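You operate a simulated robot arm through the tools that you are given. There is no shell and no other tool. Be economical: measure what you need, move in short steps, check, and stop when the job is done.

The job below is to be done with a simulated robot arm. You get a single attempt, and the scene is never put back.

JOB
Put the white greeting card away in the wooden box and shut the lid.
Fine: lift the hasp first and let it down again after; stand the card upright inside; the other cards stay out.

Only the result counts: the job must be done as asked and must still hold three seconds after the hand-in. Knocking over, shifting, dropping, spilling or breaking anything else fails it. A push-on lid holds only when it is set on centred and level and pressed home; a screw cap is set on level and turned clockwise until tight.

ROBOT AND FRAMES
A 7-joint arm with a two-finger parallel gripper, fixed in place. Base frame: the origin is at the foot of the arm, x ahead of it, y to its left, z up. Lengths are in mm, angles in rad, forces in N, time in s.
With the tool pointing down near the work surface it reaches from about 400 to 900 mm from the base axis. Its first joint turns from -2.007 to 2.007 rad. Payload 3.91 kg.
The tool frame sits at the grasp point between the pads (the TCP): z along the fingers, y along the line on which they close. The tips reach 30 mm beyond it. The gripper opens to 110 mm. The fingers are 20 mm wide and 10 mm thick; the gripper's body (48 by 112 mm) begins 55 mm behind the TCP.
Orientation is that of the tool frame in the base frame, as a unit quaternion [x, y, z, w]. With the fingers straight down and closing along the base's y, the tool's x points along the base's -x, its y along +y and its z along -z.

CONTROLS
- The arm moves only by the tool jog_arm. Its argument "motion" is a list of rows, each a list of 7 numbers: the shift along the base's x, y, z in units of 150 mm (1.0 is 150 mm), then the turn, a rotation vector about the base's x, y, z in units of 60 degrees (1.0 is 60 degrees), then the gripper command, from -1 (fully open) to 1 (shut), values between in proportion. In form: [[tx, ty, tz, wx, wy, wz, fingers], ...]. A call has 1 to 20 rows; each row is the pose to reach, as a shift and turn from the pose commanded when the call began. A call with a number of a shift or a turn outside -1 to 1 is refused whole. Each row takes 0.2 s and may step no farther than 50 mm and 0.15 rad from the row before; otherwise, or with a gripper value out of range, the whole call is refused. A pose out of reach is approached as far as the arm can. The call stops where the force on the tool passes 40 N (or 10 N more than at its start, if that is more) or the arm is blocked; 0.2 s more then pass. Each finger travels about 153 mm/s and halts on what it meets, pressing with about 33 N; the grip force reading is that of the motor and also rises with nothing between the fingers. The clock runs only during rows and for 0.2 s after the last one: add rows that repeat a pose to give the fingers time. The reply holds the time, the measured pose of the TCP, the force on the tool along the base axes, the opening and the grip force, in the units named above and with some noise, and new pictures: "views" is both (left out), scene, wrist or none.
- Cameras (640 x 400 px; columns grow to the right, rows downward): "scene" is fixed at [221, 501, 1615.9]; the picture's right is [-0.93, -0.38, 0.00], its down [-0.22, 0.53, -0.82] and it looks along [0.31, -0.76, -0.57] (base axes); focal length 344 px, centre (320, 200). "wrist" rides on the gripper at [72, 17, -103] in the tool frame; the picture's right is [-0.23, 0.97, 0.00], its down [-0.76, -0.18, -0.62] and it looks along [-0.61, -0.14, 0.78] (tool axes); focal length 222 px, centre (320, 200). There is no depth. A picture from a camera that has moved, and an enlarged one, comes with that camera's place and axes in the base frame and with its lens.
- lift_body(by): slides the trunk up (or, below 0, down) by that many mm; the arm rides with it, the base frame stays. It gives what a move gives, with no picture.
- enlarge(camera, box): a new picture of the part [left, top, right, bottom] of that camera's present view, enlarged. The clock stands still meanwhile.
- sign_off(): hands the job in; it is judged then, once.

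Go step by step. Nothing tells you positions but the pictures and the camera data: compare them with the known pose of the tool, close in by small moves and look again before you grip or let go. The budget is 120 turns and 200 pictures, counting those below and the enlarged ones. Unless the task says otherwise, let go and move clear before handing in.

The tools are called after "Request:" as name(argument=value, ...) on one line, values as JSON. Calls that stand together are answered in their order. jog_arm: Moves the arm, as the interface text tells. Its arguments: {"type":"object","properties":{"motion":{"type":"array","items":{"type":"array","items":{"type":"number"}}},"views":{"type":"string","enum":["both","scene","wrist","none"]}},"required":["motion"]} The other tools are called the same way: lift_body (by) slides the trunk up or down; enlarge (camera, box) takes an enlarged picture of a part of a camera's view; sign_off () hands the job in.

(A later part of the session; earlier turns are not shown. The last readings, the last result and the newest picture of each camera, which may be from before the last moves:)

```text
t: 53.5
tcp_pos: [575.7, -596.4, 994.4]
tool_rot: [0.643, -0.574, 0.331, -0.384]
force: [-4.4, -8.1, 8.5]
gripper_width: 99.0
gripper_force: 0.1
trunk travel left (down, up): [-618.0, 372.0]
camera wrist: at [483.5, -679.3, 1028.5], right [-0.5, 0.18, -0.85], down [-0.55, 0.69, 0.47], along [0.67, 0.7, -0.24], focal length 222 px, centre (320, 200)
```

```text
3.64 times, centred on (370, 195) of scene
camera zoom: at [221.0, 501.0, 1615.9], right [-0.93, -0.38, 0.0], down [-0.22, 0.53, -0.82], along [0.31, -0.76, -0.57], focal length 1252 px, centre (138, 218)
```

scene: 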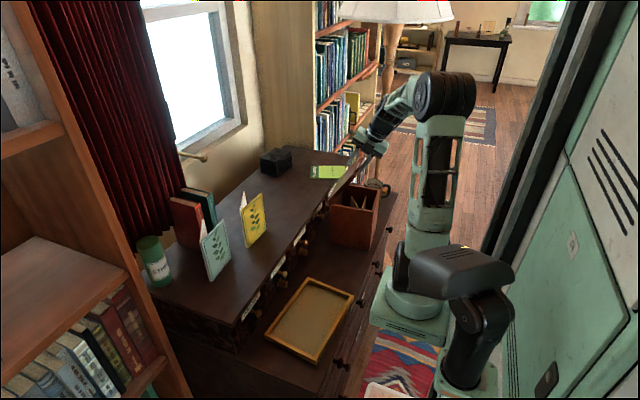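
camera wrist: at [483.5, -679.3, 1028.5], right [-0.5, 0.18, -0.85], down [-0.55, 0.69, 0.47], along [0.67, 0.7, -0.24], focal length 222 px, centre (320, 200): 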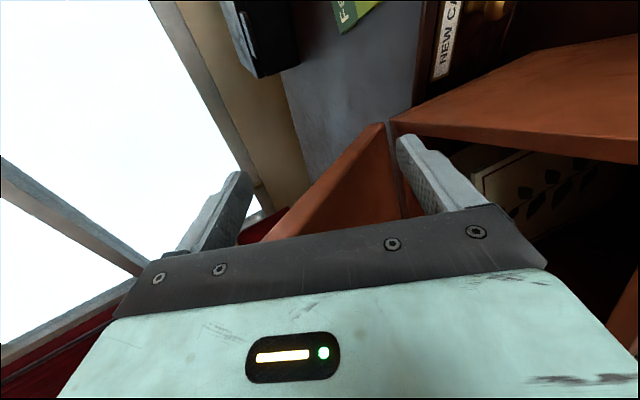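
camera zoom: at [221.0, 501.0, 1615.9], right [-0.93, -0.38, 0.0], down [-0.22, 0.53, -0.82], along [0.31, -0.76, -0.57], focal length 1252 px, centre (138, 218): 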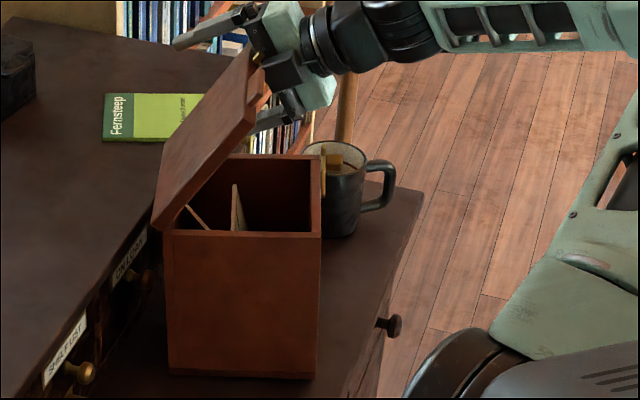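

Request:
lift_body(by=10)

Request:
enlarge(camera="scene", box=[330, 140, 410, 250])

```text
t: 54.1
tcp_pos: [576.5, -596.1, 1003.1]
tool_rot: [0.643, -0.573, 0.331, -0.385]
force: [1.5, -3.0, -0.7]
gripper_width: 99.0
gripper_force: 0.1
trunk travel left (down, up): [-628.0, 362.0]
```

```text
3.64 times, centred on (370, 195) of scene
camera zoom: at [221.0, 501.0, 1615.9], right [-0.93, -0.38, 0.0], down [-0.22, 0.53, -0.82], along [0.31, -0.76, -0.57], focal length 1252 px, centre (138, 218)
```

zoom: 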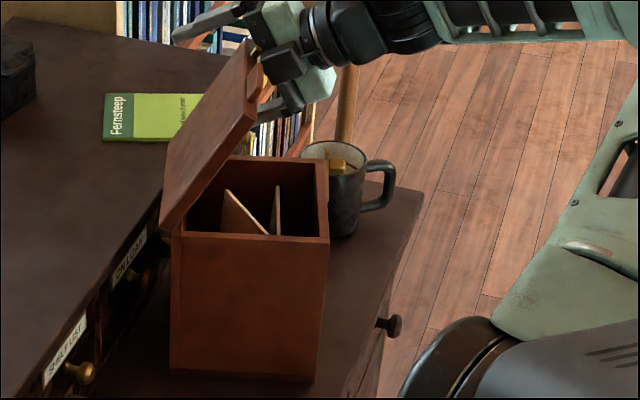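

The box sits flat again, card upright, force near zero. Now I rotate the tool back toward vertical around the lid, in small steps.

Request:
jog_arm(motion=[[0.013, 0.017, 0.01, -0.006, 0.058, 0, -0.8], [0.027, 0.033, 0.02, -0.012, 0.116, 0, -0.8], [0.04, 0.05, 0.03, -0.018, 0.174, 0, -0.8], [0.053, 0.067, 0.04, -0.024, 0.232, 0, -0.8], [0.067, 0.083, 0.05, -0.03, 0.29, 0, -0.8]], views="wrist")

Request:
enlarge(camera="scene", box=[330, 140, 410, 250])

```text
t: 55.3
tcp_pos: [584.4, -584.3, 1011.2]
tool_rot: [0.691, -0.62, 0.239, -0.284]
force: [0.7, -3.6, -1.3]
gripper_width: 99.2
gripper_force: 0.0
trunk travel left (down, up): [-628.0, 362.0]
camera wrist: at [508.3, -665.5, 1073.3], right [-0.73, 0.16, -0.67], down [-0.39, 0.71, 0.59], along [0.57, 0.69, -0.46], focal length 222 px, centre (320, 200)
```

wrist: 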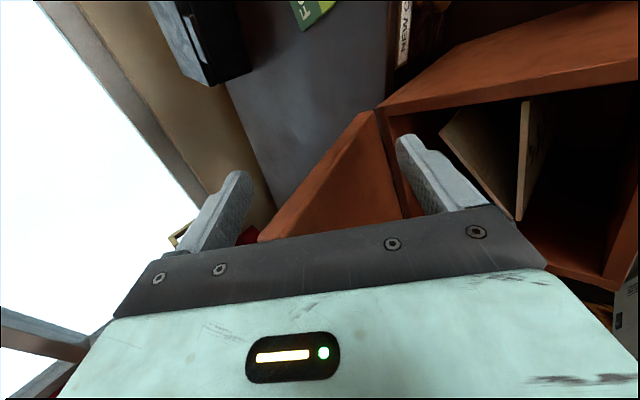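

```text
3.64 times, centred on (370, 195) of scene
camera zoom: at [221.0, 501.0, 1615.9], right [-0.93, -0.38, 0.0], down [-0.22, 0.53, -0.82], along [0.31, -0.76, -0.57], focal length 1252 px, centre (138, 218)
```

zoom: 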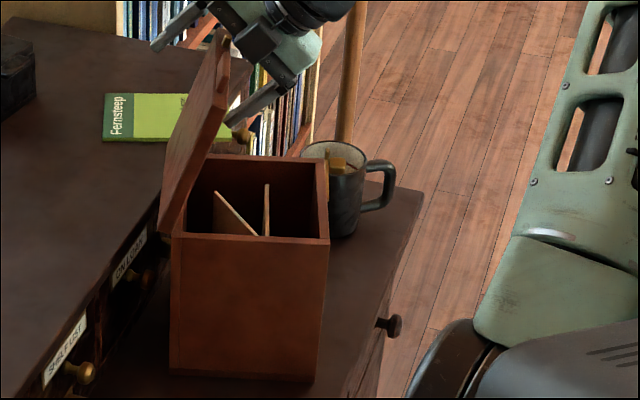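

The lid is nearly vertical again. I continue rotating and push it over to its open rest.

Request:
jog_arm(motion=[[0.04, 0.01, 0.03, -0.006, 0.058, 0, -0.8], [0.08, 0.02, 0.06, -0.012, 0.116, 0, -0.8], [0.12, 0.03, 0.09, -0.018, 0.174, 0, -0.8], [0.16, 0.04, 0.11, -0.024, 0.232, 0, -0.8], [0.2, 0.05, 0.13, -0.03, 0.29, 0, -0.8], [0.26, 0.06, 0.15, -0.036, 0.348, 0, -0.8]], views="wrist")

Request:
enlarge(camera="scene", box=[330, 140, 410, 250])

```text
t: 56.7
tcp_pos: [624.4, -573.9, 1035.3]
tool_rot: [0.729, -0.656, 0.121, -0.154]
force: [-0.5, -0.2, 0.9]
gripper_width: 98.8
gripper_force: 0.4
trunk travel left (down, up): [-628.0, 362.0]
camera wrist: at [575.1, -653.3, 1122.2], right [-0.92, 0.14, -0.37], down [-0.15, 0.73, 0.66], along [0.36, 0.67, -0.65], focal length 222 px, centre (320, 200)
```

wrist: 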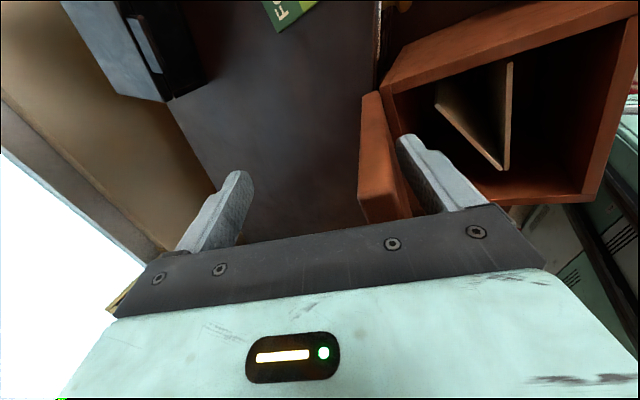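

```text
3.64 times, centred on (370, 195) of scene
camera zoom: at [221.0, 501.0, 1615.9], right [-0.93, -0.38, 0.0], down [-0.22, 0.53, -0.82], along [0.31, -0.76, -0.57], focal length 1252 px, centre (138, 218)
```

zoom: 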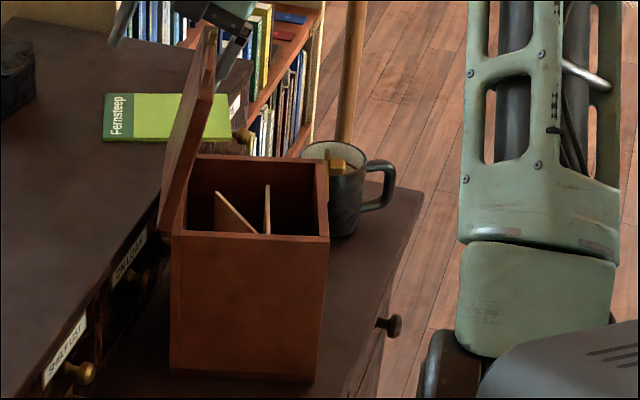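

Request:
jog_arm(motion=[[0.06, 0.01, 0.02, -0.006, 0.058, 0, -0.8], [0.12, 0.02, 0.04, -0.012, 0.116, 0, -0.8], [0.18, 0.03, 0.06, -0.018, 0.174, 0, -0.8], [0.22, 0.04, 0.08, -0.024, 0.232, 0, -0.8], [0.22, 0.04, 0.08, -0.024, 0.232, 0, -0.8]], views="wrist")

Request:
enlarge(camera="scene", box=[330, 140, 410, 250])

```text
t: 57.9
tcp_pos: [658.4, -568.8, 1046.3]
tool_rot: [0.739, -0.669, 0.041, -0.064]
force: [-1.1, -0.3, 0.4]
gripper_width: 98.9
gripper_force: 0.1
trunk travel left (down, up): [-628.0, 362.0]
camera wrist: at [630.7, -645.0, 1144.7], right [-0.98, 0.13, -0.14], down [0.01, 0.75, 0.66], along [0.19, 0.65, -0.74], focal length 222 px, centre (320, 200)
```

wrist: 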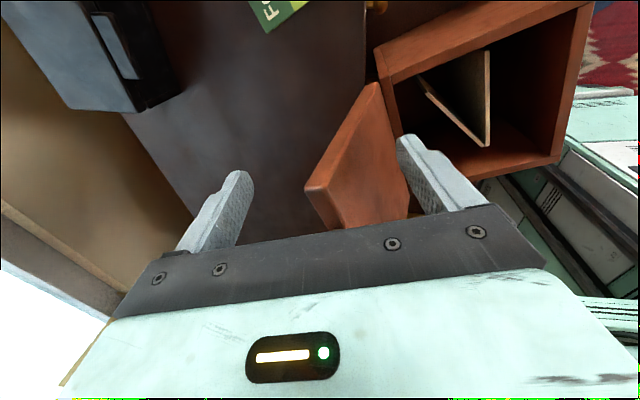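

```text
3.64 times, centred on (370, 195) of scene
camera zoom: at [221.0, 501.0, 1615.9], right [-0.93, -0.38, 0.0], down [-0.22, 0.53, -0.82], along [0.31, -0.76, -0.57], focal length 1252 px, centre (138, 218)
```

zoom: 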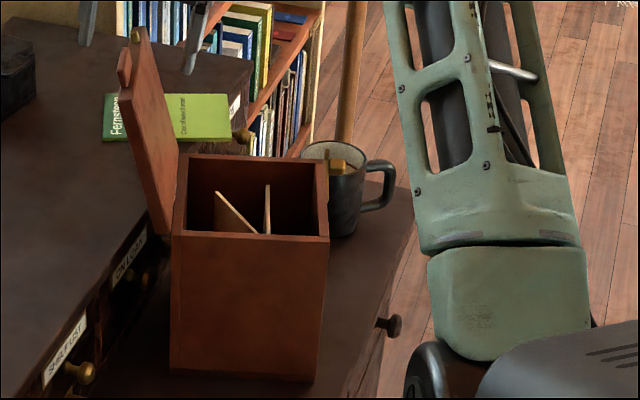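

The lid is open at rest again. For closing I'll use the opposite wrist roll, which should allow the pitch; first I lift clear.

Request:
jog_arm(motion=[[0, 0, 0.2, 0, 0, 0, -0.8], [0, 0, 0.45, 0, 0, 0, -0.8], [0, 0, 0.7, 0, 0, 0, -0.8], [-0.2, 0.1, 0.8, 0, 0, 0, -0.8], [-0.45, 0.2, 0.8, 0, 0, 0, -0.8], [-0.7, 0.35, 0.8, 0, 0, 0, -0.8]], views="wrist")

```text
t: 59.3
tcp_pos: [551.7, -516.0, 1165.5]
tool_rot: [0.74, -0.669, 0.041, -0.064]
force: [1.0, -0.2, -0.9]
gripper_width: 98.7
gripper_force: 0.1
trunk travel left (down, up): [-628.0, 362.0]
camera wrist: at [525.5, -592.4, 1263.1], right [-0.98, 0.13, -0.14], down [0.01, 0.75, 0.66], along [0.19, 0.65, -0.74], focal length 222 px, centre (320, 200)
```

wrist: 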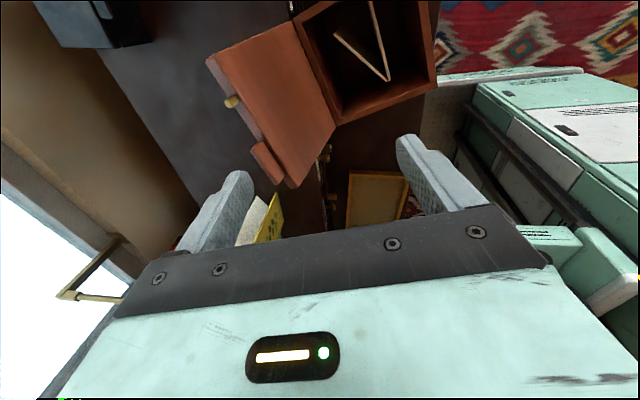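

Request:
enlarge(camera="wrist", box=[180, 0, 460, 190])

```text
2.11 times, centred on (320, 95) of wrist
camera zoom: at [525.5, -592.4, 1263.1], right [-0.98, 0.13, -0.14], down [0.01, 0.75, 0.66], along [0.19, 0.65, -0.74], focal length 468 px, centre (320, 421)
```

zoom: 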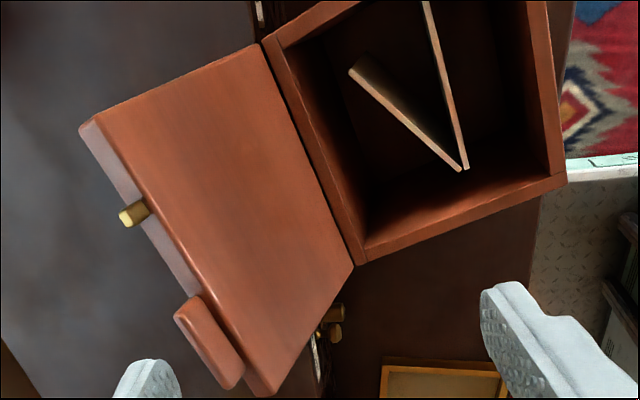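

I have good measurements: box yaw ≈ 0.32, hinge at tab line ≈ (580, −488, 905), tab tip ≈ (627, −471, 1070). I level the tool, then turn the wrist round the other way in free air.

Request:
jog_arm(motion=[[-0.2, 0, 0, -0.019, 0.07, 0, -0.5], [-0.4, 0, 0.1, -0.038, 0.139, 0, -0.5]], views="none")

Request:
jog_arm(motion=[[0, 0, 0, 0, 0, -0.135, -0.5], [0, 0, 0, 0, 0, -0.27, -0.5], [0, 0, 0, 0, 0, -0.4, -0.5], [0, 0, 0, 0, 0, -0.53, -0.5], [0, 0, 0, 0, 0, -0.66, -0.5], [0, 0, 0, 0, 0, -0.79, -0.5], [0, 0, 0, 0, 0, -0.93, -0.5]], views="none")

Request:
jog_arm(motion=[[0, 0, 0, 0, 0, -0.135, -0.5], [0, 0, 0, 0, 0, -0.27, -0.5], [0, 0, 0, 0, 0, -0.4, -0.5], [0, 0, 0, 0, 0, -0.53, -0.5], [0, 0, 0, 0, 0, -0.66, -0.5], [0, 0, 0, 0, 0, -0.79, -0.5], [0, 0, 0, 0, 0, -0.93, -0.5]], views="none")

Request:
jog_arm(motion=[[0, 0, 0, 0, 0, -0.135, -0.5], [0, 0, 0, 0, 0, -0.27, -0.5], [0, 0, 0, 0, 0, -0.4, -0.5], [0, 0, 0, 0, 0, -0.53, -0.5], [0, 0, 0, 0, 0, -0.66, -0.5], [0, 0, 0, 0, 0, -0.79, -0.5], [0, 0, 0, 0, 0, -0.93, -0.5]], views="both")

```text
t: 59.9
tcp_pos: [491.4, -515.7, 1181.7]
tool_rot: [0.742, -0.67, 0.0, 0.0]
force: [0.0, -0.8, 0.4]
gripper_width: 82.4
gripper_force: 0.0
trunk travel left (down, up): [-628.0, 362.0]
```

```text
t: 61.5
tcp_pos: [493.9, -515.9, 1181.3]
tool_rot: [-0.341, 0.94, -0.001, 0.0]
force: [-0.3, -1.0, -0.1]
gripper_width: 82.2
gripper_force: 0.1
trunk travel left (down, up): [-628.0, 362.0]
```

```text
t: 63.1
tcp_pos: [492.2, -515.5, 1181.3]
tool_rot: [0.139, 0.99, 0.0, -0.001]
force: [0.0, -0.4, -0.1]
gripper_width: 82.3
gripper_force: 0.2
trunk travel left (down, up): [-628.0, 362.0]
```

```text
t: 64.7
tcp_pos: [493.3, -516.0, 1183.3]
tool_rot: [0.586, 0.811, -0.001, -0.001]
force: [0.7, -0.3, 0.2]
gripper_width: 82.7
gripper_force: 0.1
trunk travel left (down, up): [-628.0, 362.0]
camera wrist: at [483.7, -440.4, 1284.9], right [1.0, 0.09, 0.0], down [0.07, -0.78, 0.62], along [0.06, -0.62, -0.78], focal length 222 px, centre (320, 200)
```

scene: 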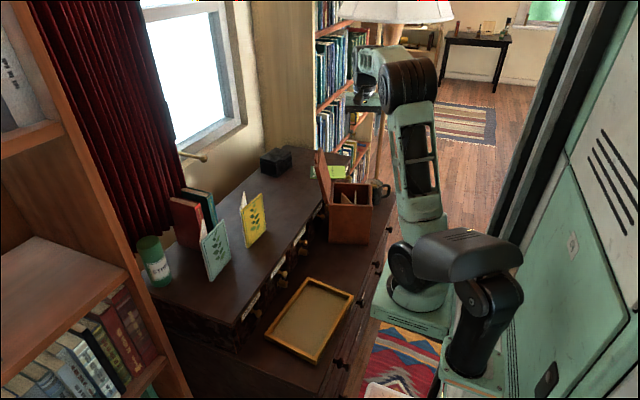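
wrist: 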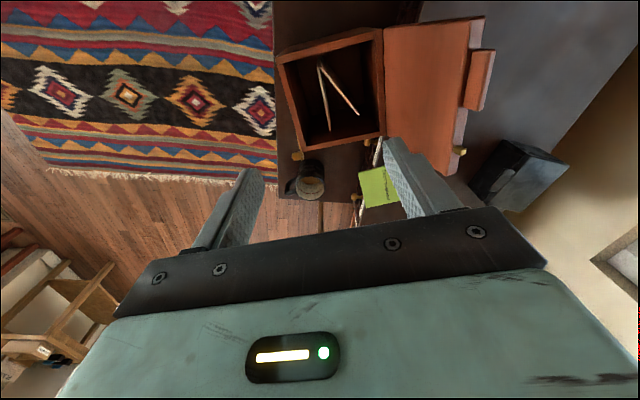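

Orientation is now as intended (closing along the box's depth). I dry-run the pitch in free air in front of the box to test reach.

Request:
jog_arm(motion=[[-0.09, -0.03, 0, 0.043, -0.129, 0, 0.2], [-0.18, -0.06, 0, 0.085, -0.258, 0, 0.2], [-0.27, -0.09, 0, 0.128, -0.386, 0, 0.2], [-0.36, -0.12, 0, 0.17, -0.515, 0, 0.2], [-0.45, -0.15, 0, 0.213, -0.644, 0, 0.2], [-0.54, -0.17, 0, 0.255, -0.773, 0, 0.2], [-0.62, -0.19, 0, 0.3, -0.9, 0, 0.2]], views="none")

Request:
jog_arm(motion=[[-0.1, -0.03, -0.25, 0.043, -0.129, 0, 0.2], [-0.2, -0.07, -0.5, 0.085, -0.258, 0, 0.2], [-0.28, -0.09, -0.75, 0.094, -0.284, 0, 0.2], [-0.28, -0.09, -1.0, 0.094, -0.284, 0, 0.2]], views="both")

```text
t: 66.3
tcp_pos: [399.6, -545.3, 1181.7]
tool_rot: [0.514, 0.712, 0.387, 0.279]
force: [0.3, -0.1, 0.6]
gripper_width: 44.4
gripper_force: 0.0
trunk travel left (down, up): [-628.0, 362.0]
```

```text
t: 67.3
tcp_pos: [357.7, -558.0, 1032.4]
tool_rot: [0.463, 0.645, 0.494, 0.355]
force: [-0.9, -0.7, -0.1]
gripper_width: 44.1
gripper_force: 0.1
trunk travel left (down, up): [-628.0, 362.0]
camera wrist: at [241.9, -517.5, 1075.4], right [0.31, -0.13, 0.94], down [-0.37, -0.93, -0.01], along [0.87, -0.35, -0.34], focal length 222 px, centre (320, 200)
```

scene: 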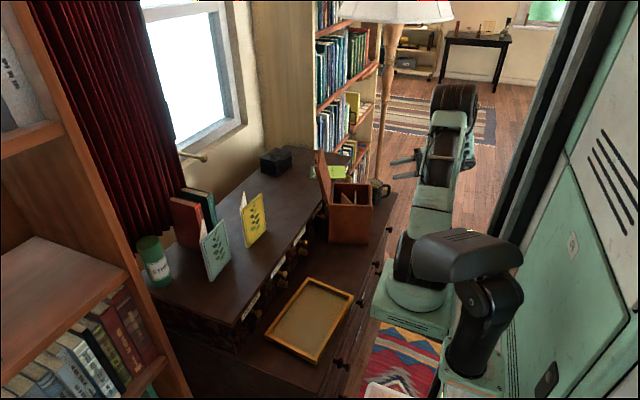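
wrist: 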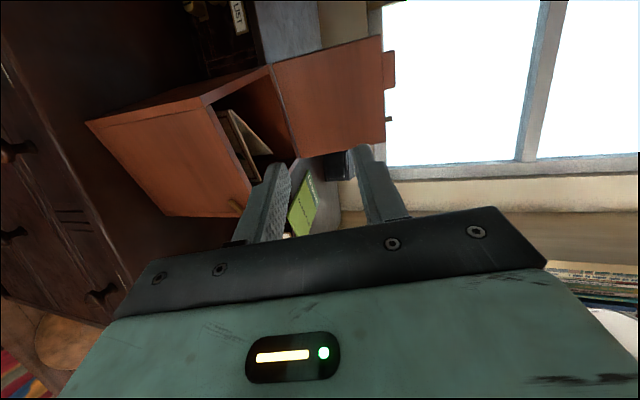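

Reachable at 75° pitch. I check the low end of the arc too, still 40 mm in front of the box.

Request:
jog_arm(motion=[[0, 0, -0.3, 0, 0, 0, 0.2], [0.06, 0.01, -0.6, 0, 0, 0, 0.2], [0.12, 0.02, -0.7, 0, 0, 0, 0.2]], views="wrist")

```text
t: 68.1
tcp_pos: [375.5, -554.8, 926.2]
tool_rot: [0.465, 0.644, 0.493, 0.355]
force: [0.0, 0.2, 0.2]
gripper_width: 43.9
gripper_force: 0.0
trunk travel left (down, up): [-628.0, 362.0]
camera wrist: at [259.6, -515.0, 969.0], right [0.31, -0.14, 0.94], down [-0.37, -0.93, -0.01], along [0.87, -0.35, -0.34], focal length 222 px, centre (320, 200)
```

wrist: 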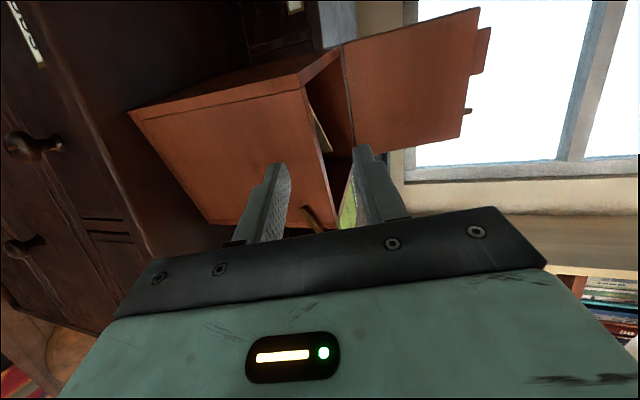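

Whole arc is reachable. Now I go up and over to straddle the tab from above.

Request:
jog_arm(motion=[[-0.1, -0.03, 0.25, 0, 0, 0, 0.2], [-0.1, -0.03, 0.5, 0, 0, 0, 0.2], [-0.1, -0.03, 0.75, 0, 0, 0, 0.2], [-0.1, -0.03, 1.0, 0, 0, 0, 0.2]], views="none")

Request:
jog_arm(motion=[[0, 0, 0.2, -0.043, 0.129, 0, 0.2], [0.1, 0.03, 0.4, -0.085, 0.258, 0, 0.2], [0.2, 0.07, 0.6, -0.128, 0.386, 0, 0.2], [0.4, 0.13, 0.75, -0.17, 0.515, 0, 0.2], [0.6, 0.2, 0.8, -0.213, 0.644, 0, 0.2], [0.8, 0.27, 0.8, -0.255, 0.773, 0, 0.2], [1.0, 0.33, 0.8, -0.3, 0.9, 0, 0.2]], views="none")

Request:
jog_arm(motion=[[0.2, 0.07, 0, -0.043, 0.129, 0, 0.2], [0.4, 0.13, 0, -0.085, 0.258, 0, 0.2], [0.6, 0.2, 0, -0.094, 0.284, 0, 0.2], [0.78, 0.26, 0, -0.094, 0.284, 0, 0.2]], views="wrist")

```text
t: 69.1
tcp_pos: [361.3, -558.8, 1076.0]
tool_rot: [0.465, 0.644, 0.493, 0.356]
force: [-0.4, 0.0, -0.4]
gripper_width: 43.8
gripper_force: 0.0
trunk travel left (down, up): [-628.0, 362.0]
```

```text
t: 70.7
tcp_pos: [507.5, -510.7, 1197.8]
tool_rot: [0.578, 0.801, 0.125, 0.091]
force: [-0.1, -1.2, -0.9]
gripper_width: 43.8
gripper_force: 0.0
trunk travel left (down, up): [-628.0, 362.0]
```

```text
t: 71.7
tcp_pos: [627.2, -470.9, 1196.1]
tool_rot: [0.585, 0.811, -0.001, 0.0]
force: [-1.4, 0.4, -0.6]
gripper_width: 43.8
gripper_force: 0.0
trunk travel left (down, up): [-628.0, 362.0]
camera wrist: at [618.1, -395.9, 1299.6], right [1.0, 0.09, 0.0], down [0.07, -0.78, 0.62], along [0.06, -0.62, -0.78], focal length 222 px, centre (320, 200)
```

wrist: 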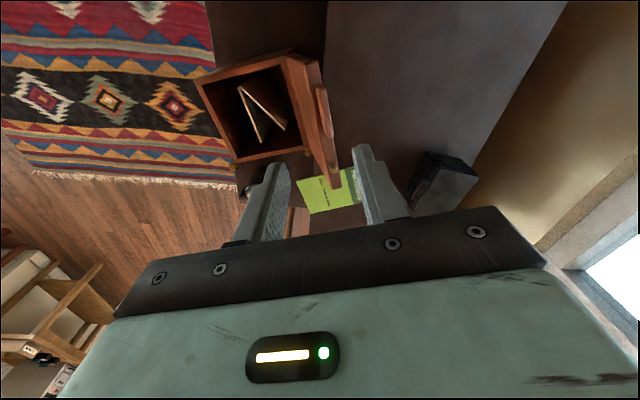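

Request:
jog_arm(motion=[[0, 0, -0.2, 0, 0, 0, 0.2], [0, 0, -0.4, 0, 0, 0, 0.2]], views="none")

Request:
enlarge(camera="wrist", box=[220, 60, 420, 220])

```text
t: 72.3
tcp_pos: [627.7, -470.7, 1138.1]
tool_rot: [0.584, 0.812, 0.0, 0.0]
force: [0.2, 0.1, -0.8]
gripper_width: 44.1
gripper_force: 0.0
trunk travel left (down, up): [-628.0, 362.0]
```

```text
2.50 times, centred on (320, 140) of wrist
camera zoom: at [618.2, -395.3, 1240.5], right [1.0, 0.09, 0.0], down [0.07, -0.78, 0.62], along [0.06, -0.62, -0.78], focal length 555 px, centre (320, 350)
```

zoom: 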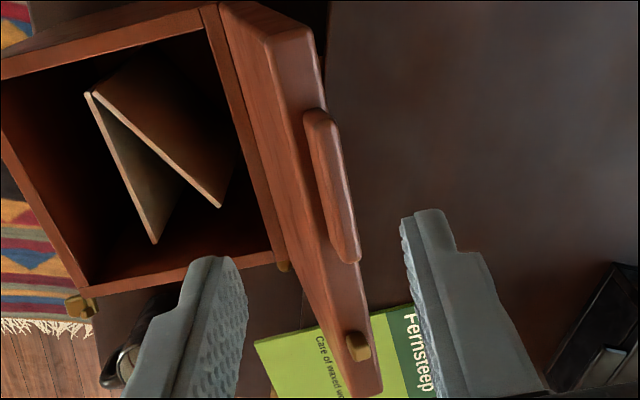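

Aligned over the tab. Lowering to straddle.

Request:
jog_arm(motion=[[0.01, 0.02, -0.13, 0, 0, 0, 0.2], [0.01, 0.02, -0.26, 0, 0, 0, 0.2], [0.01, 0.02, -0.37, 0, 0, 0, 0.3]], views="wrist")

```text
t: 73.1
tcp_pos: [627.6, -467.7, 1081.1]
tool_rot: [0.586, 0.811, 0.0, -0.001]
force: [0.2, -0.2, -0.7]
gripper_width: 38.4
gripper_force: 0.0
trunk travel left (down, up): [-628.0, 362.0]
camera wrist: at [619.6, -392.6, 1185.3], right [1.0, 0.09, 0.0], down [0.07, -0.78, 0.62], along [0.06, -0.62, -0.78], focal length 222 px, centre (320, 200)
```

wrist: 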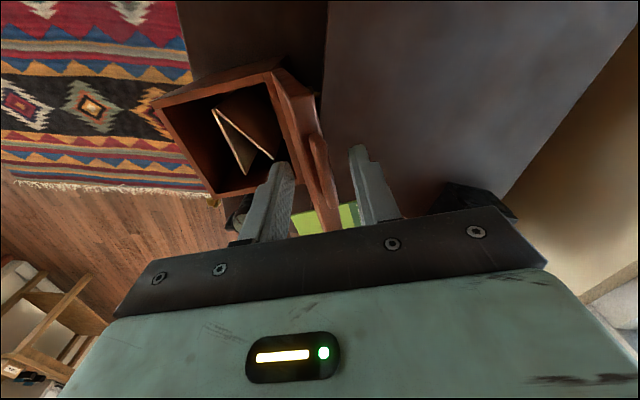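

Straddled. I swing the lid forward again along the arc, now with the reachable wrist roll.

Request:
jog_arm(motion=[[-0.06, -0.02, -0.01, 0, 0, 0, 0.3], [-0.123, -0.041, -0.018, 0, 0, 0, 0.3], [-0.19, -0.063, -0.01, 0.008, -0.024, 0, 0.3], [-0.258, -0.086, 0, 0.016, -0.0475, 0, 0.3], [-0.395, -0.131, 0, 0.032, -0.095, 0, 0.3], [-0.529, -0.176, -0.021, 0.058, -0.174, 0, 0.3], [-0.661, -0.219, -0.057, 0.095, -0.285, 0, 0.3], [-0.788, -0.261, -0.11, 0.131, -0.396, 0, 0.3]], views="wrist")

Request:
enlarge(camera="scene", box=[320, 120, 410, 250])

```text
t: 74.9
tcp_pos: [511.3, -506.8, 1063.8]
tool_rot: [0.571, 0.792, 0.176, 0.128]
force: [-0.3, 0.0, 0.0]
gripper_width: 38.5
gripper_force: 0.3
trunk travel left (down, up): [-628.0, 362.0]
camera wrist: at [459.3, -445.1, 1165.3], right [0.91, 0.06, 0.41], down [-0.16, -0.86, 0.49], along [0.38, -0.51, -0.77], focal length 222 px, centre (320, 200)
```

wrist: 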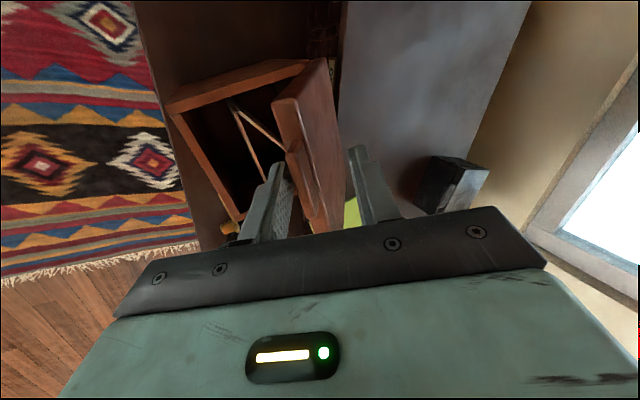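

```text
3.08 times, centred on (365, 185) of scene
camera zoom: at [221.0, 501.0, 1615.9], right [-0.93, -0.38, 0.0], down [-0.22, 0.53, -0.82], along [0.31, -0.76, -0.57], focal length 1059 px, centre (182, 246)
```

zoom: 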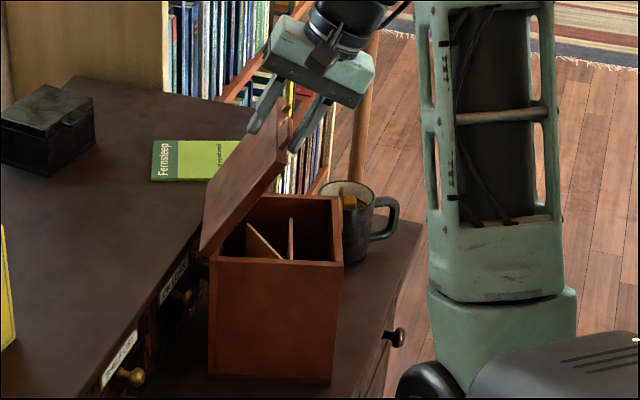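

Smooth, no load. I continue in shorter calls.

Request:
jog_arm(motion=[[-0.06, -0.02, -0.03, 0.018, -0.055, 0, 0.3], [-0.12, -0.04, -0.063, 0.037, -0.111, 0, 0.3], [-0.175, -0.058, -0.104, 0.055, -0.166, 0, 0.3], [-0.231, -0.076, -0.147, 0.073, -0.221, 0, 0.3], [-0.281, -0.093, -0.195, 0.092, -0.277, 0, 0.3], [-0.331, -0.11, -0.243, 0.11, -0.333, 0, 0.3]], views="none")

Request:
enlarge(camera="scene", box=[320, 120, 410, 250])

```text
t: 76.3
tcp_pos: [461.6, -522.6, 1028.1]
tool_rot: [0.539, 0.746, 0.318, 0.228]
force: [-1.1, -0.6, 0.9]
gripper_width: 38.7
gripper_force: 0.2
trunk travel left (down, up): [-628.0, 362.0]
```

```text
3.08 times, centred on (365, 185) of scene
camera zoom: at [221.0, 501.0, 1615.9], right [-0.93, -0.38, 0.0], down [-0.22, 0.53, -0.82], along [0.31, -0.76, -0.57], focal length 1059 px, centre (182, 246)
```

zoom: 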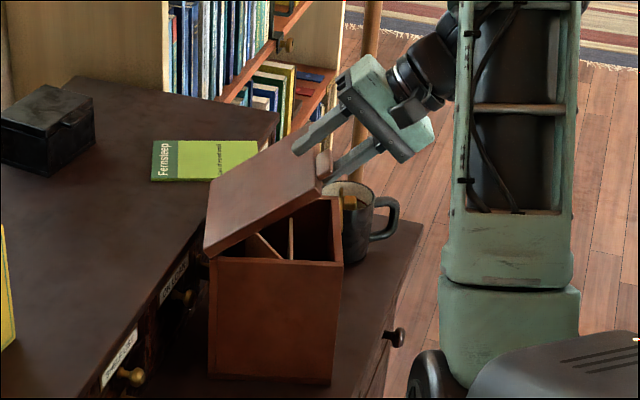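

Request:
jog_arm(motion=[[-0.045, -0.015, -0.056, 0.018, -0.055, 0, 0.3], [-0.089, -0.029, -0.113, 0.037, -0.111, 0, 0.3], [-0.126, -0.042, -0.173, 0.055, -0.166, 0, 0.3], [-0.163, -0.054, -0.233, 0.073, -0.221, 0, 0.3], [-0.194, -0.064, -0.297, 0.089, -0.269, 0, 0.3], [-0.224, -0.074, -0.361, 0.105, -0.316, 0, 0.3], [-0.247, -0.082, -0.43, 0.118, -0.356, 0, 0.3], [-0.27, -0.089, -0.497, 0.131, -0.396, 0, 0.3]], views="wrist")

Request:
enlarge(camera="scene", box=[320, 120, 410, 250])

Request:
enlarge(camera="wrist", box=[200, 60, 440, 240])

```text
t: 78.1
tcp_pos: [419.5, -538.0, 953.2]
tool_rot: [0.476, 0.659, 0.472, 0.34]
force: [-0.1, 0.5, -1.1]
gripper_width: 39.1
gripper_force: 0.8
trunk travel left (down, up): [-628.0, 362.0]
camera wrist: at [307.3, -495.7, 1002.3], right [0.37, -0.11, 0.92], down [-0.37, -0.93, 0.04], along [0.85, -0.36, -0.39], focal length 222 px, centre (320, 200)
```

wrist: 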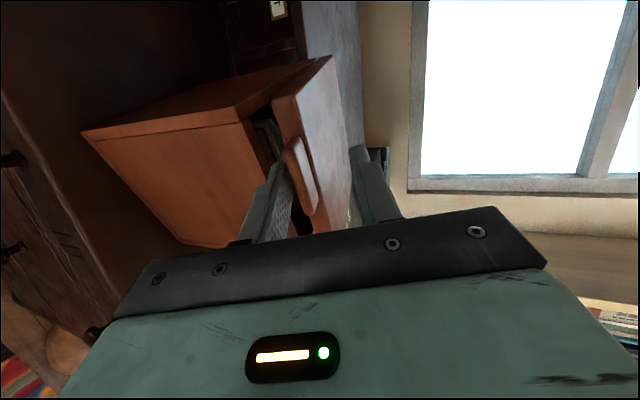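

```text
3.08 times, centred on (365, 185) of scene
camera zoom: at [221.0, 501.0, 1615.9], right [-0.93, -0.38, 0.0], down [-0.22, 0.53, -0.82], along [0.31, -0.76, -0.57], focal length 1059 px, centre (182, 246)
```

zoom: 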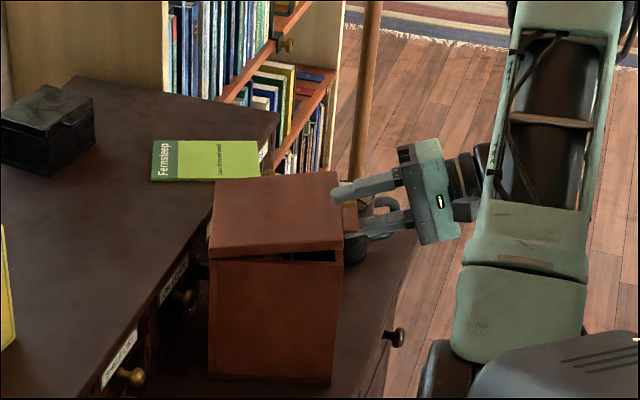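

```text
2.22 times, centred on (320, 150) of wrist
camera zoom: at [307.3, -495.7, 1002.3], right [0.37, -0.11, 0.92], down [-0.37, -0.93, 0.04], along [0.85, -0.36, -0.39], focal length 494 px, centre (320, 311)
```

zoom: 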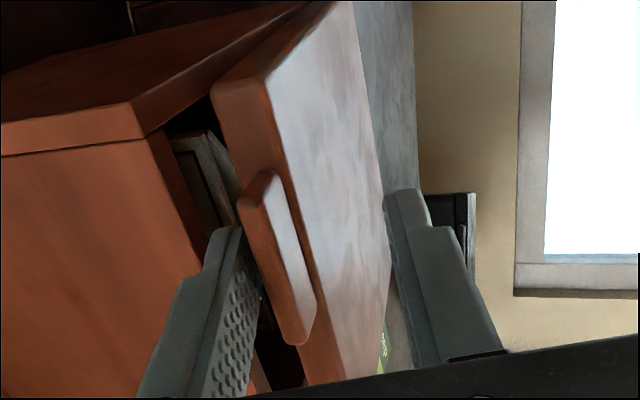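

The lid rests on the lower finger, nearly closed. I back off 13 mm so the fingertip is only under the tab, then lower gently.

Request:
jog_arm(motion=[[-0.04, -0.013, 0, 0, 0, 0, 0.3], [-0.082, -0.027, 0, 0, 0, 0, 0.3], [-0.082, -0.027, -0.03, 0, 0, 0, 0.3], [-0.082, -0.027, -0.06, 0, 0, 0, 0.3], [-0.082, -0.027, -0.09, 0, 0, 0, 0.3], [-0.082, -0.027, -0.12, 0, 0, 0, 0.3]], views="wrist")

Request:
enlarge(camera="wrist", box=[200, 60, 440, 240])

Request:
enlarge(camera="scene", box=[320, 140, 410, 250])

```text
t: 79.5
tcp_pos: [408.4, -540.7, 935.8]
tool_rot: [0.475, 0.66, 0.471, 0.34]
force: [-1.8, 0.4, -1.4]
gripper_width: 39.0
gripper_force: 0.2
trunk travel left (down, up): [-628.0, 362.0]
camera wrist: at [295.4, -499.8, 985.0], right [0.37, -0.11, 0.92], down [-0.37, -0.93, 0.04], along [0.85, -0.36, -0.39], focal length 222 px, centre (320, 200)
```

wrist: 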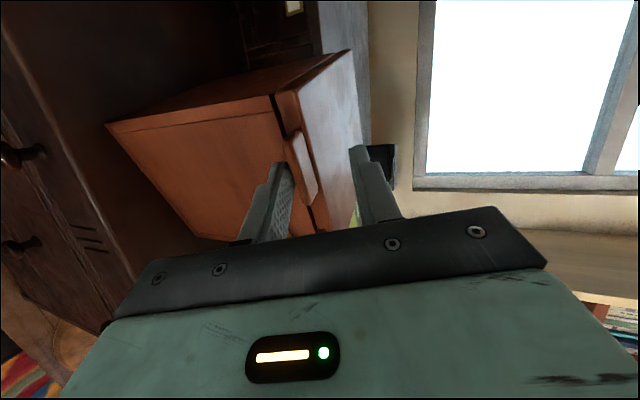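

```text
2.22 times, centred on (320, 150) of wrist
camera zoom: at [295.4, -499.8, 985.0], right [0.37, -0.11, 0.92], down [-0.37, -0.93, 0.04], along [0.85, -0.36, -0.39], focal length 494 px, centre (320, 311)
```

zoom: 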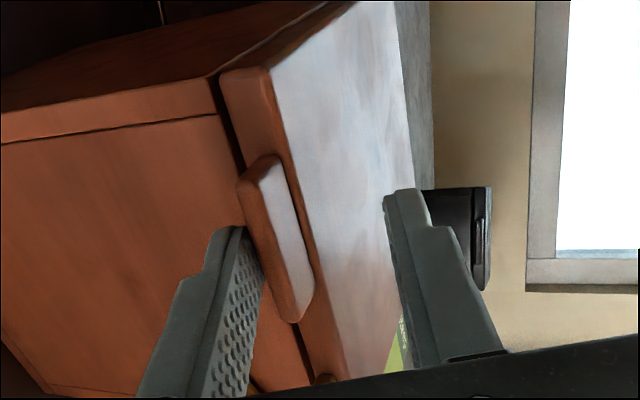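

```text
3.64 times, centred on (365, 195) of scene
camera zoom: at [221.0, 501.0, 1615.9], right [-0.93, -0.38, 0.0], down [-0.22, 0.53, -0.82], along [0.31, -0.76, -0.57], focal length 1252 px, centre (156, 218)
```

zoom: 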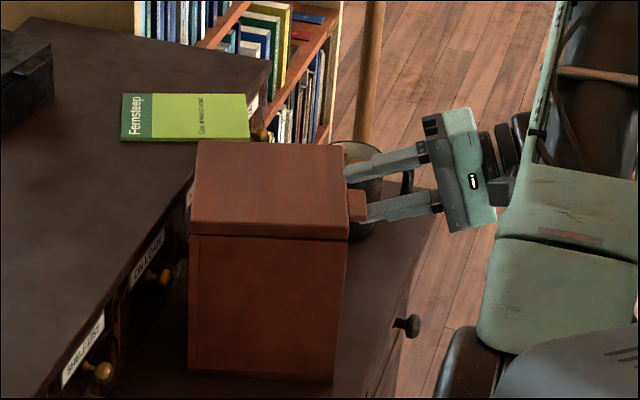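

Almost shut. A few more mm down, then withdraw from the tab.

Request:
jog_arm(motion=[[0, 0, -0.02, 0, 0, 0, 0.3], [0, 0, -0.045, 0, 0, 0, 0.3], [-0.06, -0.02, -0.05, 0, 0, 0, 0.3], [-0.15, -0.05, -0.05, 0, 0, 0, 0.3], [-0.3, -0.1, -0.05, 0, 0, 0, 0.3], [-0.45, -0.15, 0.0, 0, 0, 0, 0.3]], views="wrist")

Request:
enlarge(camera="wrist", box=[200, 60, 440, 240])

Request:
enlarge(camera="scene", box=[320, 140, 410, 250])

```text
t: 80.9
tcp_pos: [340.5, -562.7, 936.9]
tool_rot: [0.475, 0.66, 0.471, 0.341]
force: [0.7, 0.3, 0.3]
gripper_width: 38.4
gripper_force: 0.0
trunk travel left (down, up): [-628.0, 362.0]
camera wrist: at [227.7, -522.0, 985.6], right [0.37, -0.11, 0.92], down [-0.37, -0.93, 0.04], along [0.85, -0.36, -0.39], focal length 222 px, centre (320, 200)
```

wrist: 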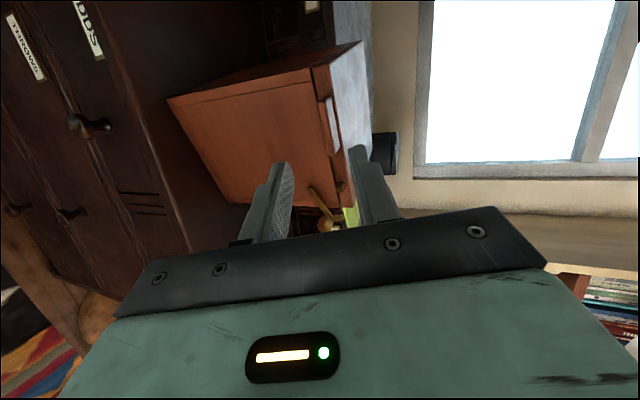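

```text
2.22 times, centred on (320, 150) of wrist
camera zoom: at [227.7, -522.0, 985.6], right [0.37, -0.11, 0.92], down [-0.37, -0.93, 0.04], along [0.85, -0.36, -0.39], focal length 494 px, centre (320, 311)
```

zoom: 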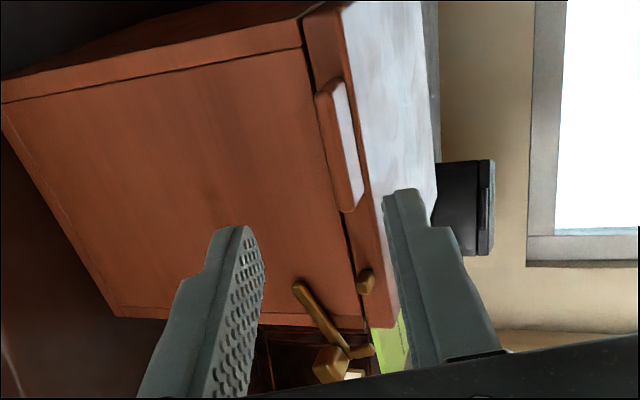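

```text
3.64 times, centred on (365, 195) of scene
camera zoom: at [221.0, 501.0, 1615.9], right [-0.93, -0.38, 0.0], down [-0.22, 0.53, -0.82], along [0.31, -0.76, -0.57], focal length 1252 px, centre (156, 218)
```

zoom: 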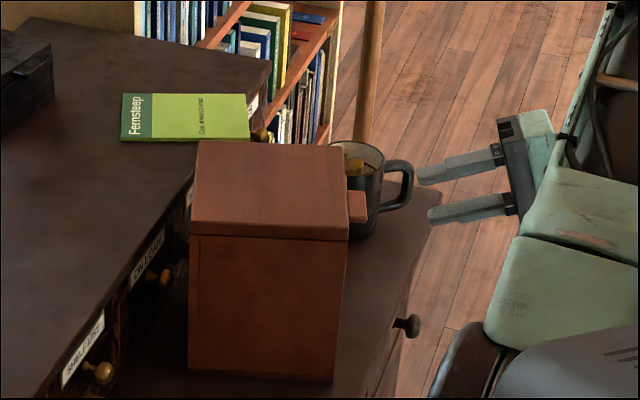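

The lid is shut. Now the hasp, tilted ≈ 52° with its knob near (460, −650, 893): I bring the shut fingers, tool-down, to its −y side.

Request:
jog_arm(motion=[[0, 0, 0.1, -0.043, 0.129, 0, 0.3], [0, 0, 0.2, -0.085, 0.258, 0, 0.3], [0, 0, 0.3, -0.128, 0.386, 0, 1], [0, 0, 0.4, -0.17, 0.515, 0, 1], [0, 0, 0.5, -0.213, 0.644, 0, 1], [0, 0, 0.6, -0.255, 0.773, 0, 1], [0, 0, 0.6, -0.3, 0.9, 0, 1]], views="none")

Request:
jog_arm(motion=[[0.1, -0.2, 0, -0.043, 0.129, 0, 1], [0.25, -0.4, 0, -0.073, 0.221, 0, 1], [0.45, -0.62, 0, -0.073, 0.221, 0, 1], [0.65, -0.84, 0, -0.073, 0.221, 0, 1]], views="both")

```text
t: 82.5
tcp_pos: [340.0, -562.8, 1026.1]
tool_rot: [0.58, 0.806, 0.098, 0.072]
force: [-0.2, -0.1, 0.4]
gripper_width: 0.0
gripper_force: 32.8
trunk travel left (down, up): [-628.0, 362.0]
```

```text
t: 83.5
tcp_pos: [438.7, -689.1, 1026.5]
tool_rot: [0.585, 0.811, 0.0, 0.002]
force: [-0.5, 0.7, 0.1]
gripper_width: 0.0
gripper_force: 32.6
trunk travel left (down, up): [-628.0, 362.0]
camera wrist: at [429.4, -614.0, 1130.0], right [1.0, 0.09, 0.0], down [0.07, -0.78, 0.62], along [0.06, -0.62, -0.78], focal length 222 px, centre (320, 200)
```

scene: 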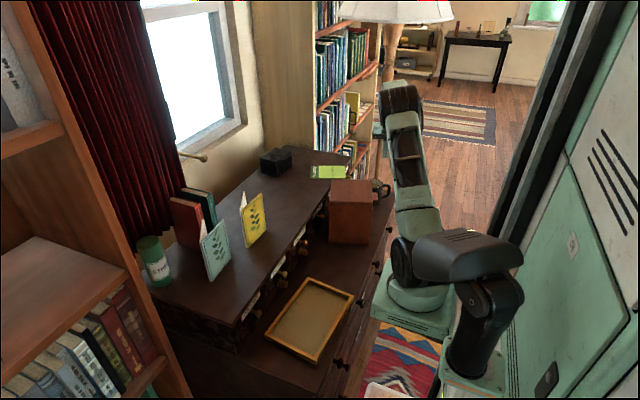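
wrist: 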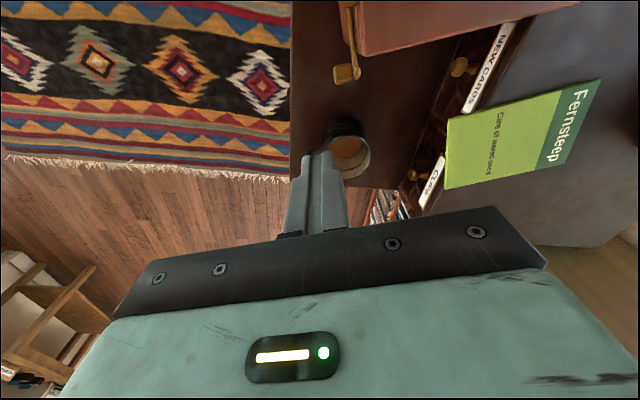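

Request:
enlarge(camera="wrist", box=[270, 0, 430, 160])

```text
2.50 times, centred on (350, 80) of wrist
camera zoom: at [429.4, -614.0, 1130.0], right [1.0, 0.09, 0.0], down [0.07, -0.78, 0.62], along [0.06, -0.62, -0.78], focal length 555 px, centre (245, 500)
```

zoom: 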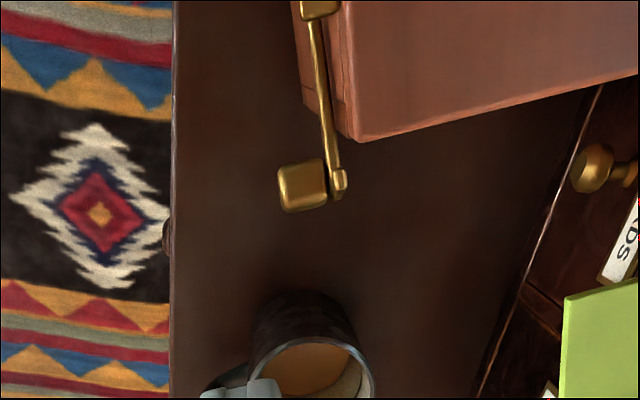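

Knob measured at (455, −649, 894). I lower the shut fingertips on its −y side.

Request:
jog_arm(motion=[[0.05, 0.0, -0.25, 0, 0, 0, 1], [0.1, 0.01, -0.5, 0, 0, 0, 1], [0.14, 0.02, -0.8, 0, 0, 0, 1]], views="wrist")

Request:
enlarge(camera="wrist", box=[250, 60, 410, 200])

```text
t: 84.3
tcp_pos: [459.5, -685.0, 907.2]
tool_rot: [0.585, 0.811, 0.001, 0.002]
force: [-0.5, 0.5, 0.9]
gripper_width: 0.1
gripper_force: 32.6
trunk travel left (down, up): [-628.0, 362.0]
camera wrist: at [450.1, -610.5, 1009.6], right [1.0, 0.09, 0.0], down [0.07, -0.78, 0.62], along [0.06, -0.62, -0.78], focal length 222 px, centre (320, 200)
```

wrist: 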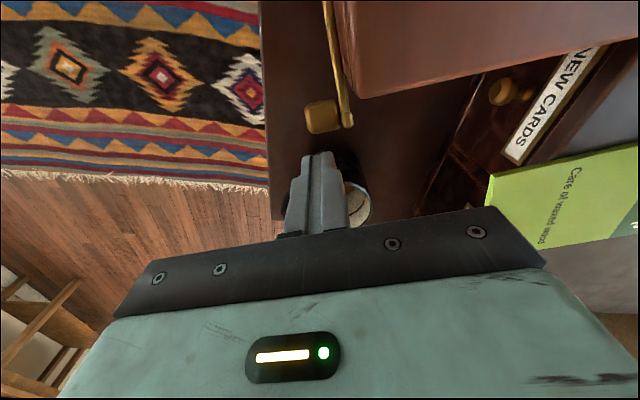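

```text
2.86 times, centred on (330, 130) of wrist
camera zoom: at [450.1, -610.5, 1009.6], right [1.0, 0.09, 0.0], down [0.07, -0.78, 0.62], along [0.06, -0.62, -0.78], focal length 635 px, centre (291, 400)
```

zoom: 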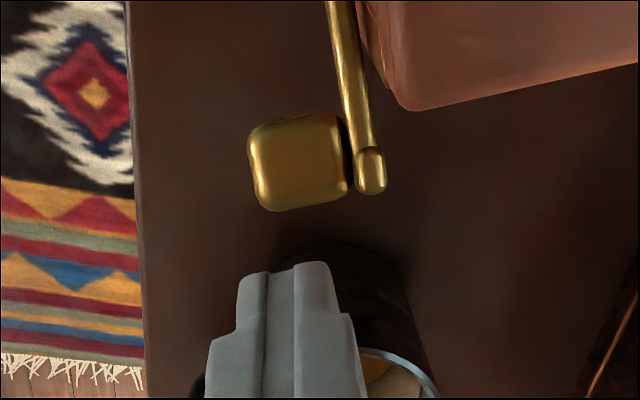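

Well aligned. I push the knob along +y' (up and back over the peg) in small steps.

Request:
jog_arm(motion=[[-0.0105, 0.032, 0, 0, 0, 0, 1], [-0.021, 0.063, 0, 0, 0, 0, 1], [-0.0315, 0.095, 0, 0, 0, 0, 1], [-0.042, 0.127, 0, 0, 0, 0, 1], [-0.0525, 0.158, 0, 0, 0, 0, 1], [-0.063, 0.19, 0, 0, 0, 0, 1], [-0.0735, 0.222, 0.01, 0, 0, 0, 1], [-0.084, 0.253, 0.02, 0, 0, 0, 1]], views="wrist")

Request:
enlarge(camera="wrist", box=[250, 60, 410, 200])

```text
t: 86.1
tcp_pos: [446.2, -648.6, 908.5]
tool_rot: [0.584, 0.812, 0.001, 0.001]
force: [0.2, -4.9, 0.2]
gripper_width: 0.0
gripper_force: 33.4
trunk travel left (down, up): [-628.0, 362.0]
camera wrist: at [437.3, -572.9, 1011.9], right [1.0, 0.09, 0.0], down [0.07, -0.78, 0.62], along [0.06, -0.62, -0.78], focal length 222 px, centre (320, 200)
```

wrist: 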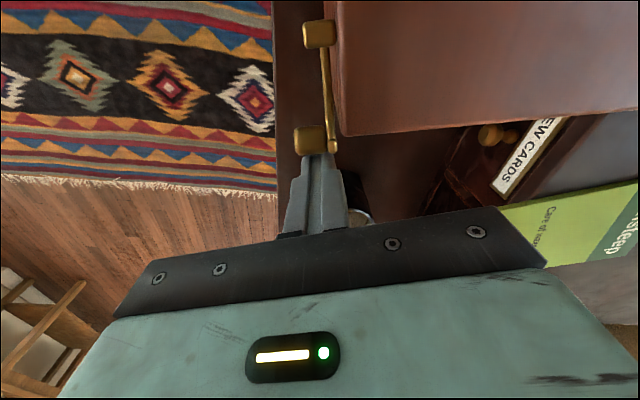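

```text
2.86 times, centred on (330, 130) of wrist
camera zoom: at [437.3, -572.9, 1011.9], right [1.0, 0.09, 0.0], down [0.07, -0.78, 0.62], along [0.06, -0.62, -0.78], focal length 635 px, centre (291, 400)
```

zoom: 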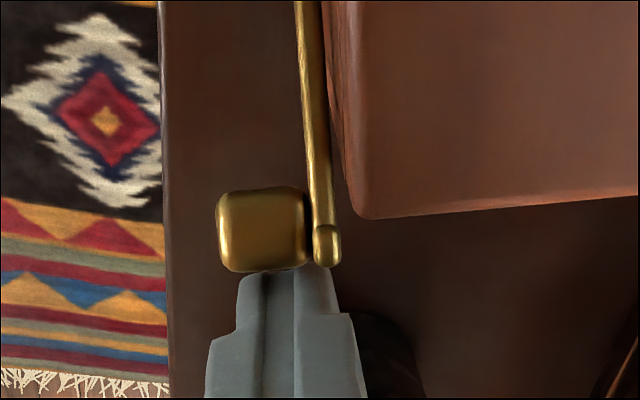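

Instead of swinging, the hasp's friction made the box turn back toward its original yaw (which is welcome, now ≈ 0.17). To turn the hasp itself I should lift it from underneath, so I back off and look.

Request:
jog_arm(motion=[[0.02, -0.13, 0, 0, 0, 0, 1], [0.02, -0.13, 0.25, 0, 0, 0, 1], [-0.2, -0.05, 0.5, 0, 0, 0, 1], [-0.4, 0.1, 0.6, 0, 0, 0, 1]], views="wrist")

Request:
enlarge(camera="wrist", box=[290, 0, 480, 150])

Request:
enlarge(camera="scene", box=[320, 140, 410, 250])

```text
refused: row 3 steps farther than a row can; nothing moved
```

```text
2.67 times, centred on (385, 75) of wrist
camera zoom: at [437.3, -572.9, 1011.9], right [1.0, 0.09, 0.0], down [0.07, -0.78, 0.62], along [0.06, -0.62, -0.78], focal length 592 px, centre (147, 533)
```

zoom: 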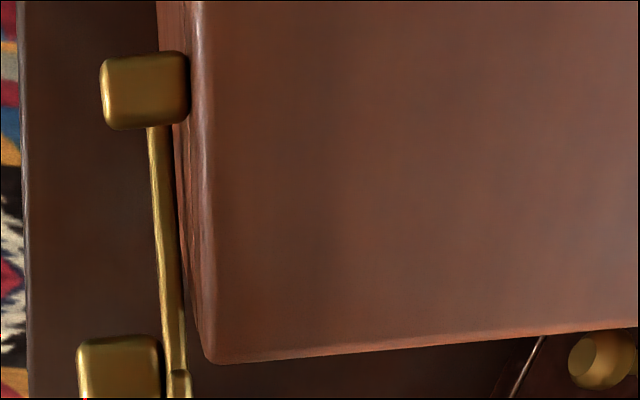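

```text
3.64 times, centred on (365, 195) of scene
camera zoom: at [221.0, 501.0, 1615.9], right [-0.93, -0.38, 0.0], down [-0.22, 0.53, -0.82], along [0.31, -0.76, -0.57], focal length 1252 px, centre (156, 218)
```

zoom: 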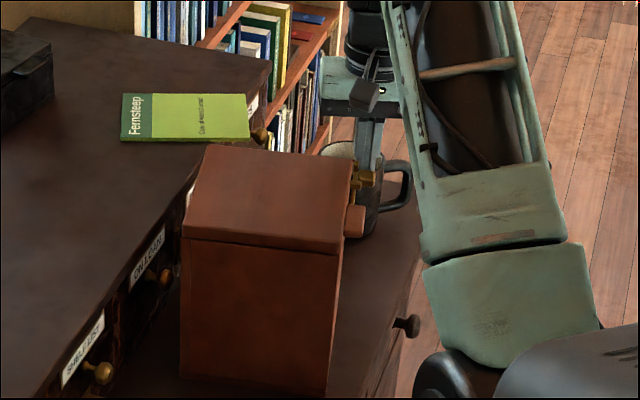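

The box is within about 10 mm of its original place. I retreat the fingers in permitted steps.

Request:
jog_arm(motion=[[0.02, -0.13, 0, 0, 0, 0, 1], [0.02, -0.13, 0.25, 0, 0, 0, 1], [-0.15, -0.1, 0.5, 0, 0, 0, 1], [-0.4, -0.05, 0.6, 0, 0, 0, 1], [-0.6, 0.0, 0.6, 0, 0, 0, 1]], views="none")

Request:
jog_arm(motion=[[0, 0, 0, 0.043, -0.129, 0, 1], [0, 0, 0, 0.085, -0.258, 0, 1], [0, 0, -0.1, 0.128, -0.386, 0, 1], [0, 0, -0.2, 0.17, -0.515, 0, 1], [0, 0, -0.3, 0.213, -0.644, 0, 1], [0, 0, -0.4, 0.255, -0.773, 0, 1], [0, 0, -0.4, 0.3, -0.9, 0, 1]], views="none")

Request:
jog_arm(motion=[[0, 0, 0, 0.043, -0.129, 0, 1], [0, 0, 0, 0.094, -0.284, 0, 1]], views="wrist")

```text
t: 87.3
tcp_pos: [355.3, -648.1, 998.9]
tool_rot: [0.584, 0.812, 0.001, 0.0]
force: [0.7, -1.3, 0.5]
gripper_width: 0.1
gripper_force: 32.5
trunk travel left (down, up): [-628.0, 362.0]
```

```text
t: 88.9
tcp_pos: [356.9, -648.0, 939.7]
tool_rot: [0.514, 0.712, 0.387, 0.28]
force: [0.5, -0.2, -0.6]
gripper_width: 0.0
gripper_force: 32.5
trunk travel left (down, up): [-628.0, 362.0]
```

```text
refused: row 2 steps farther than a row can; nothing moved
```

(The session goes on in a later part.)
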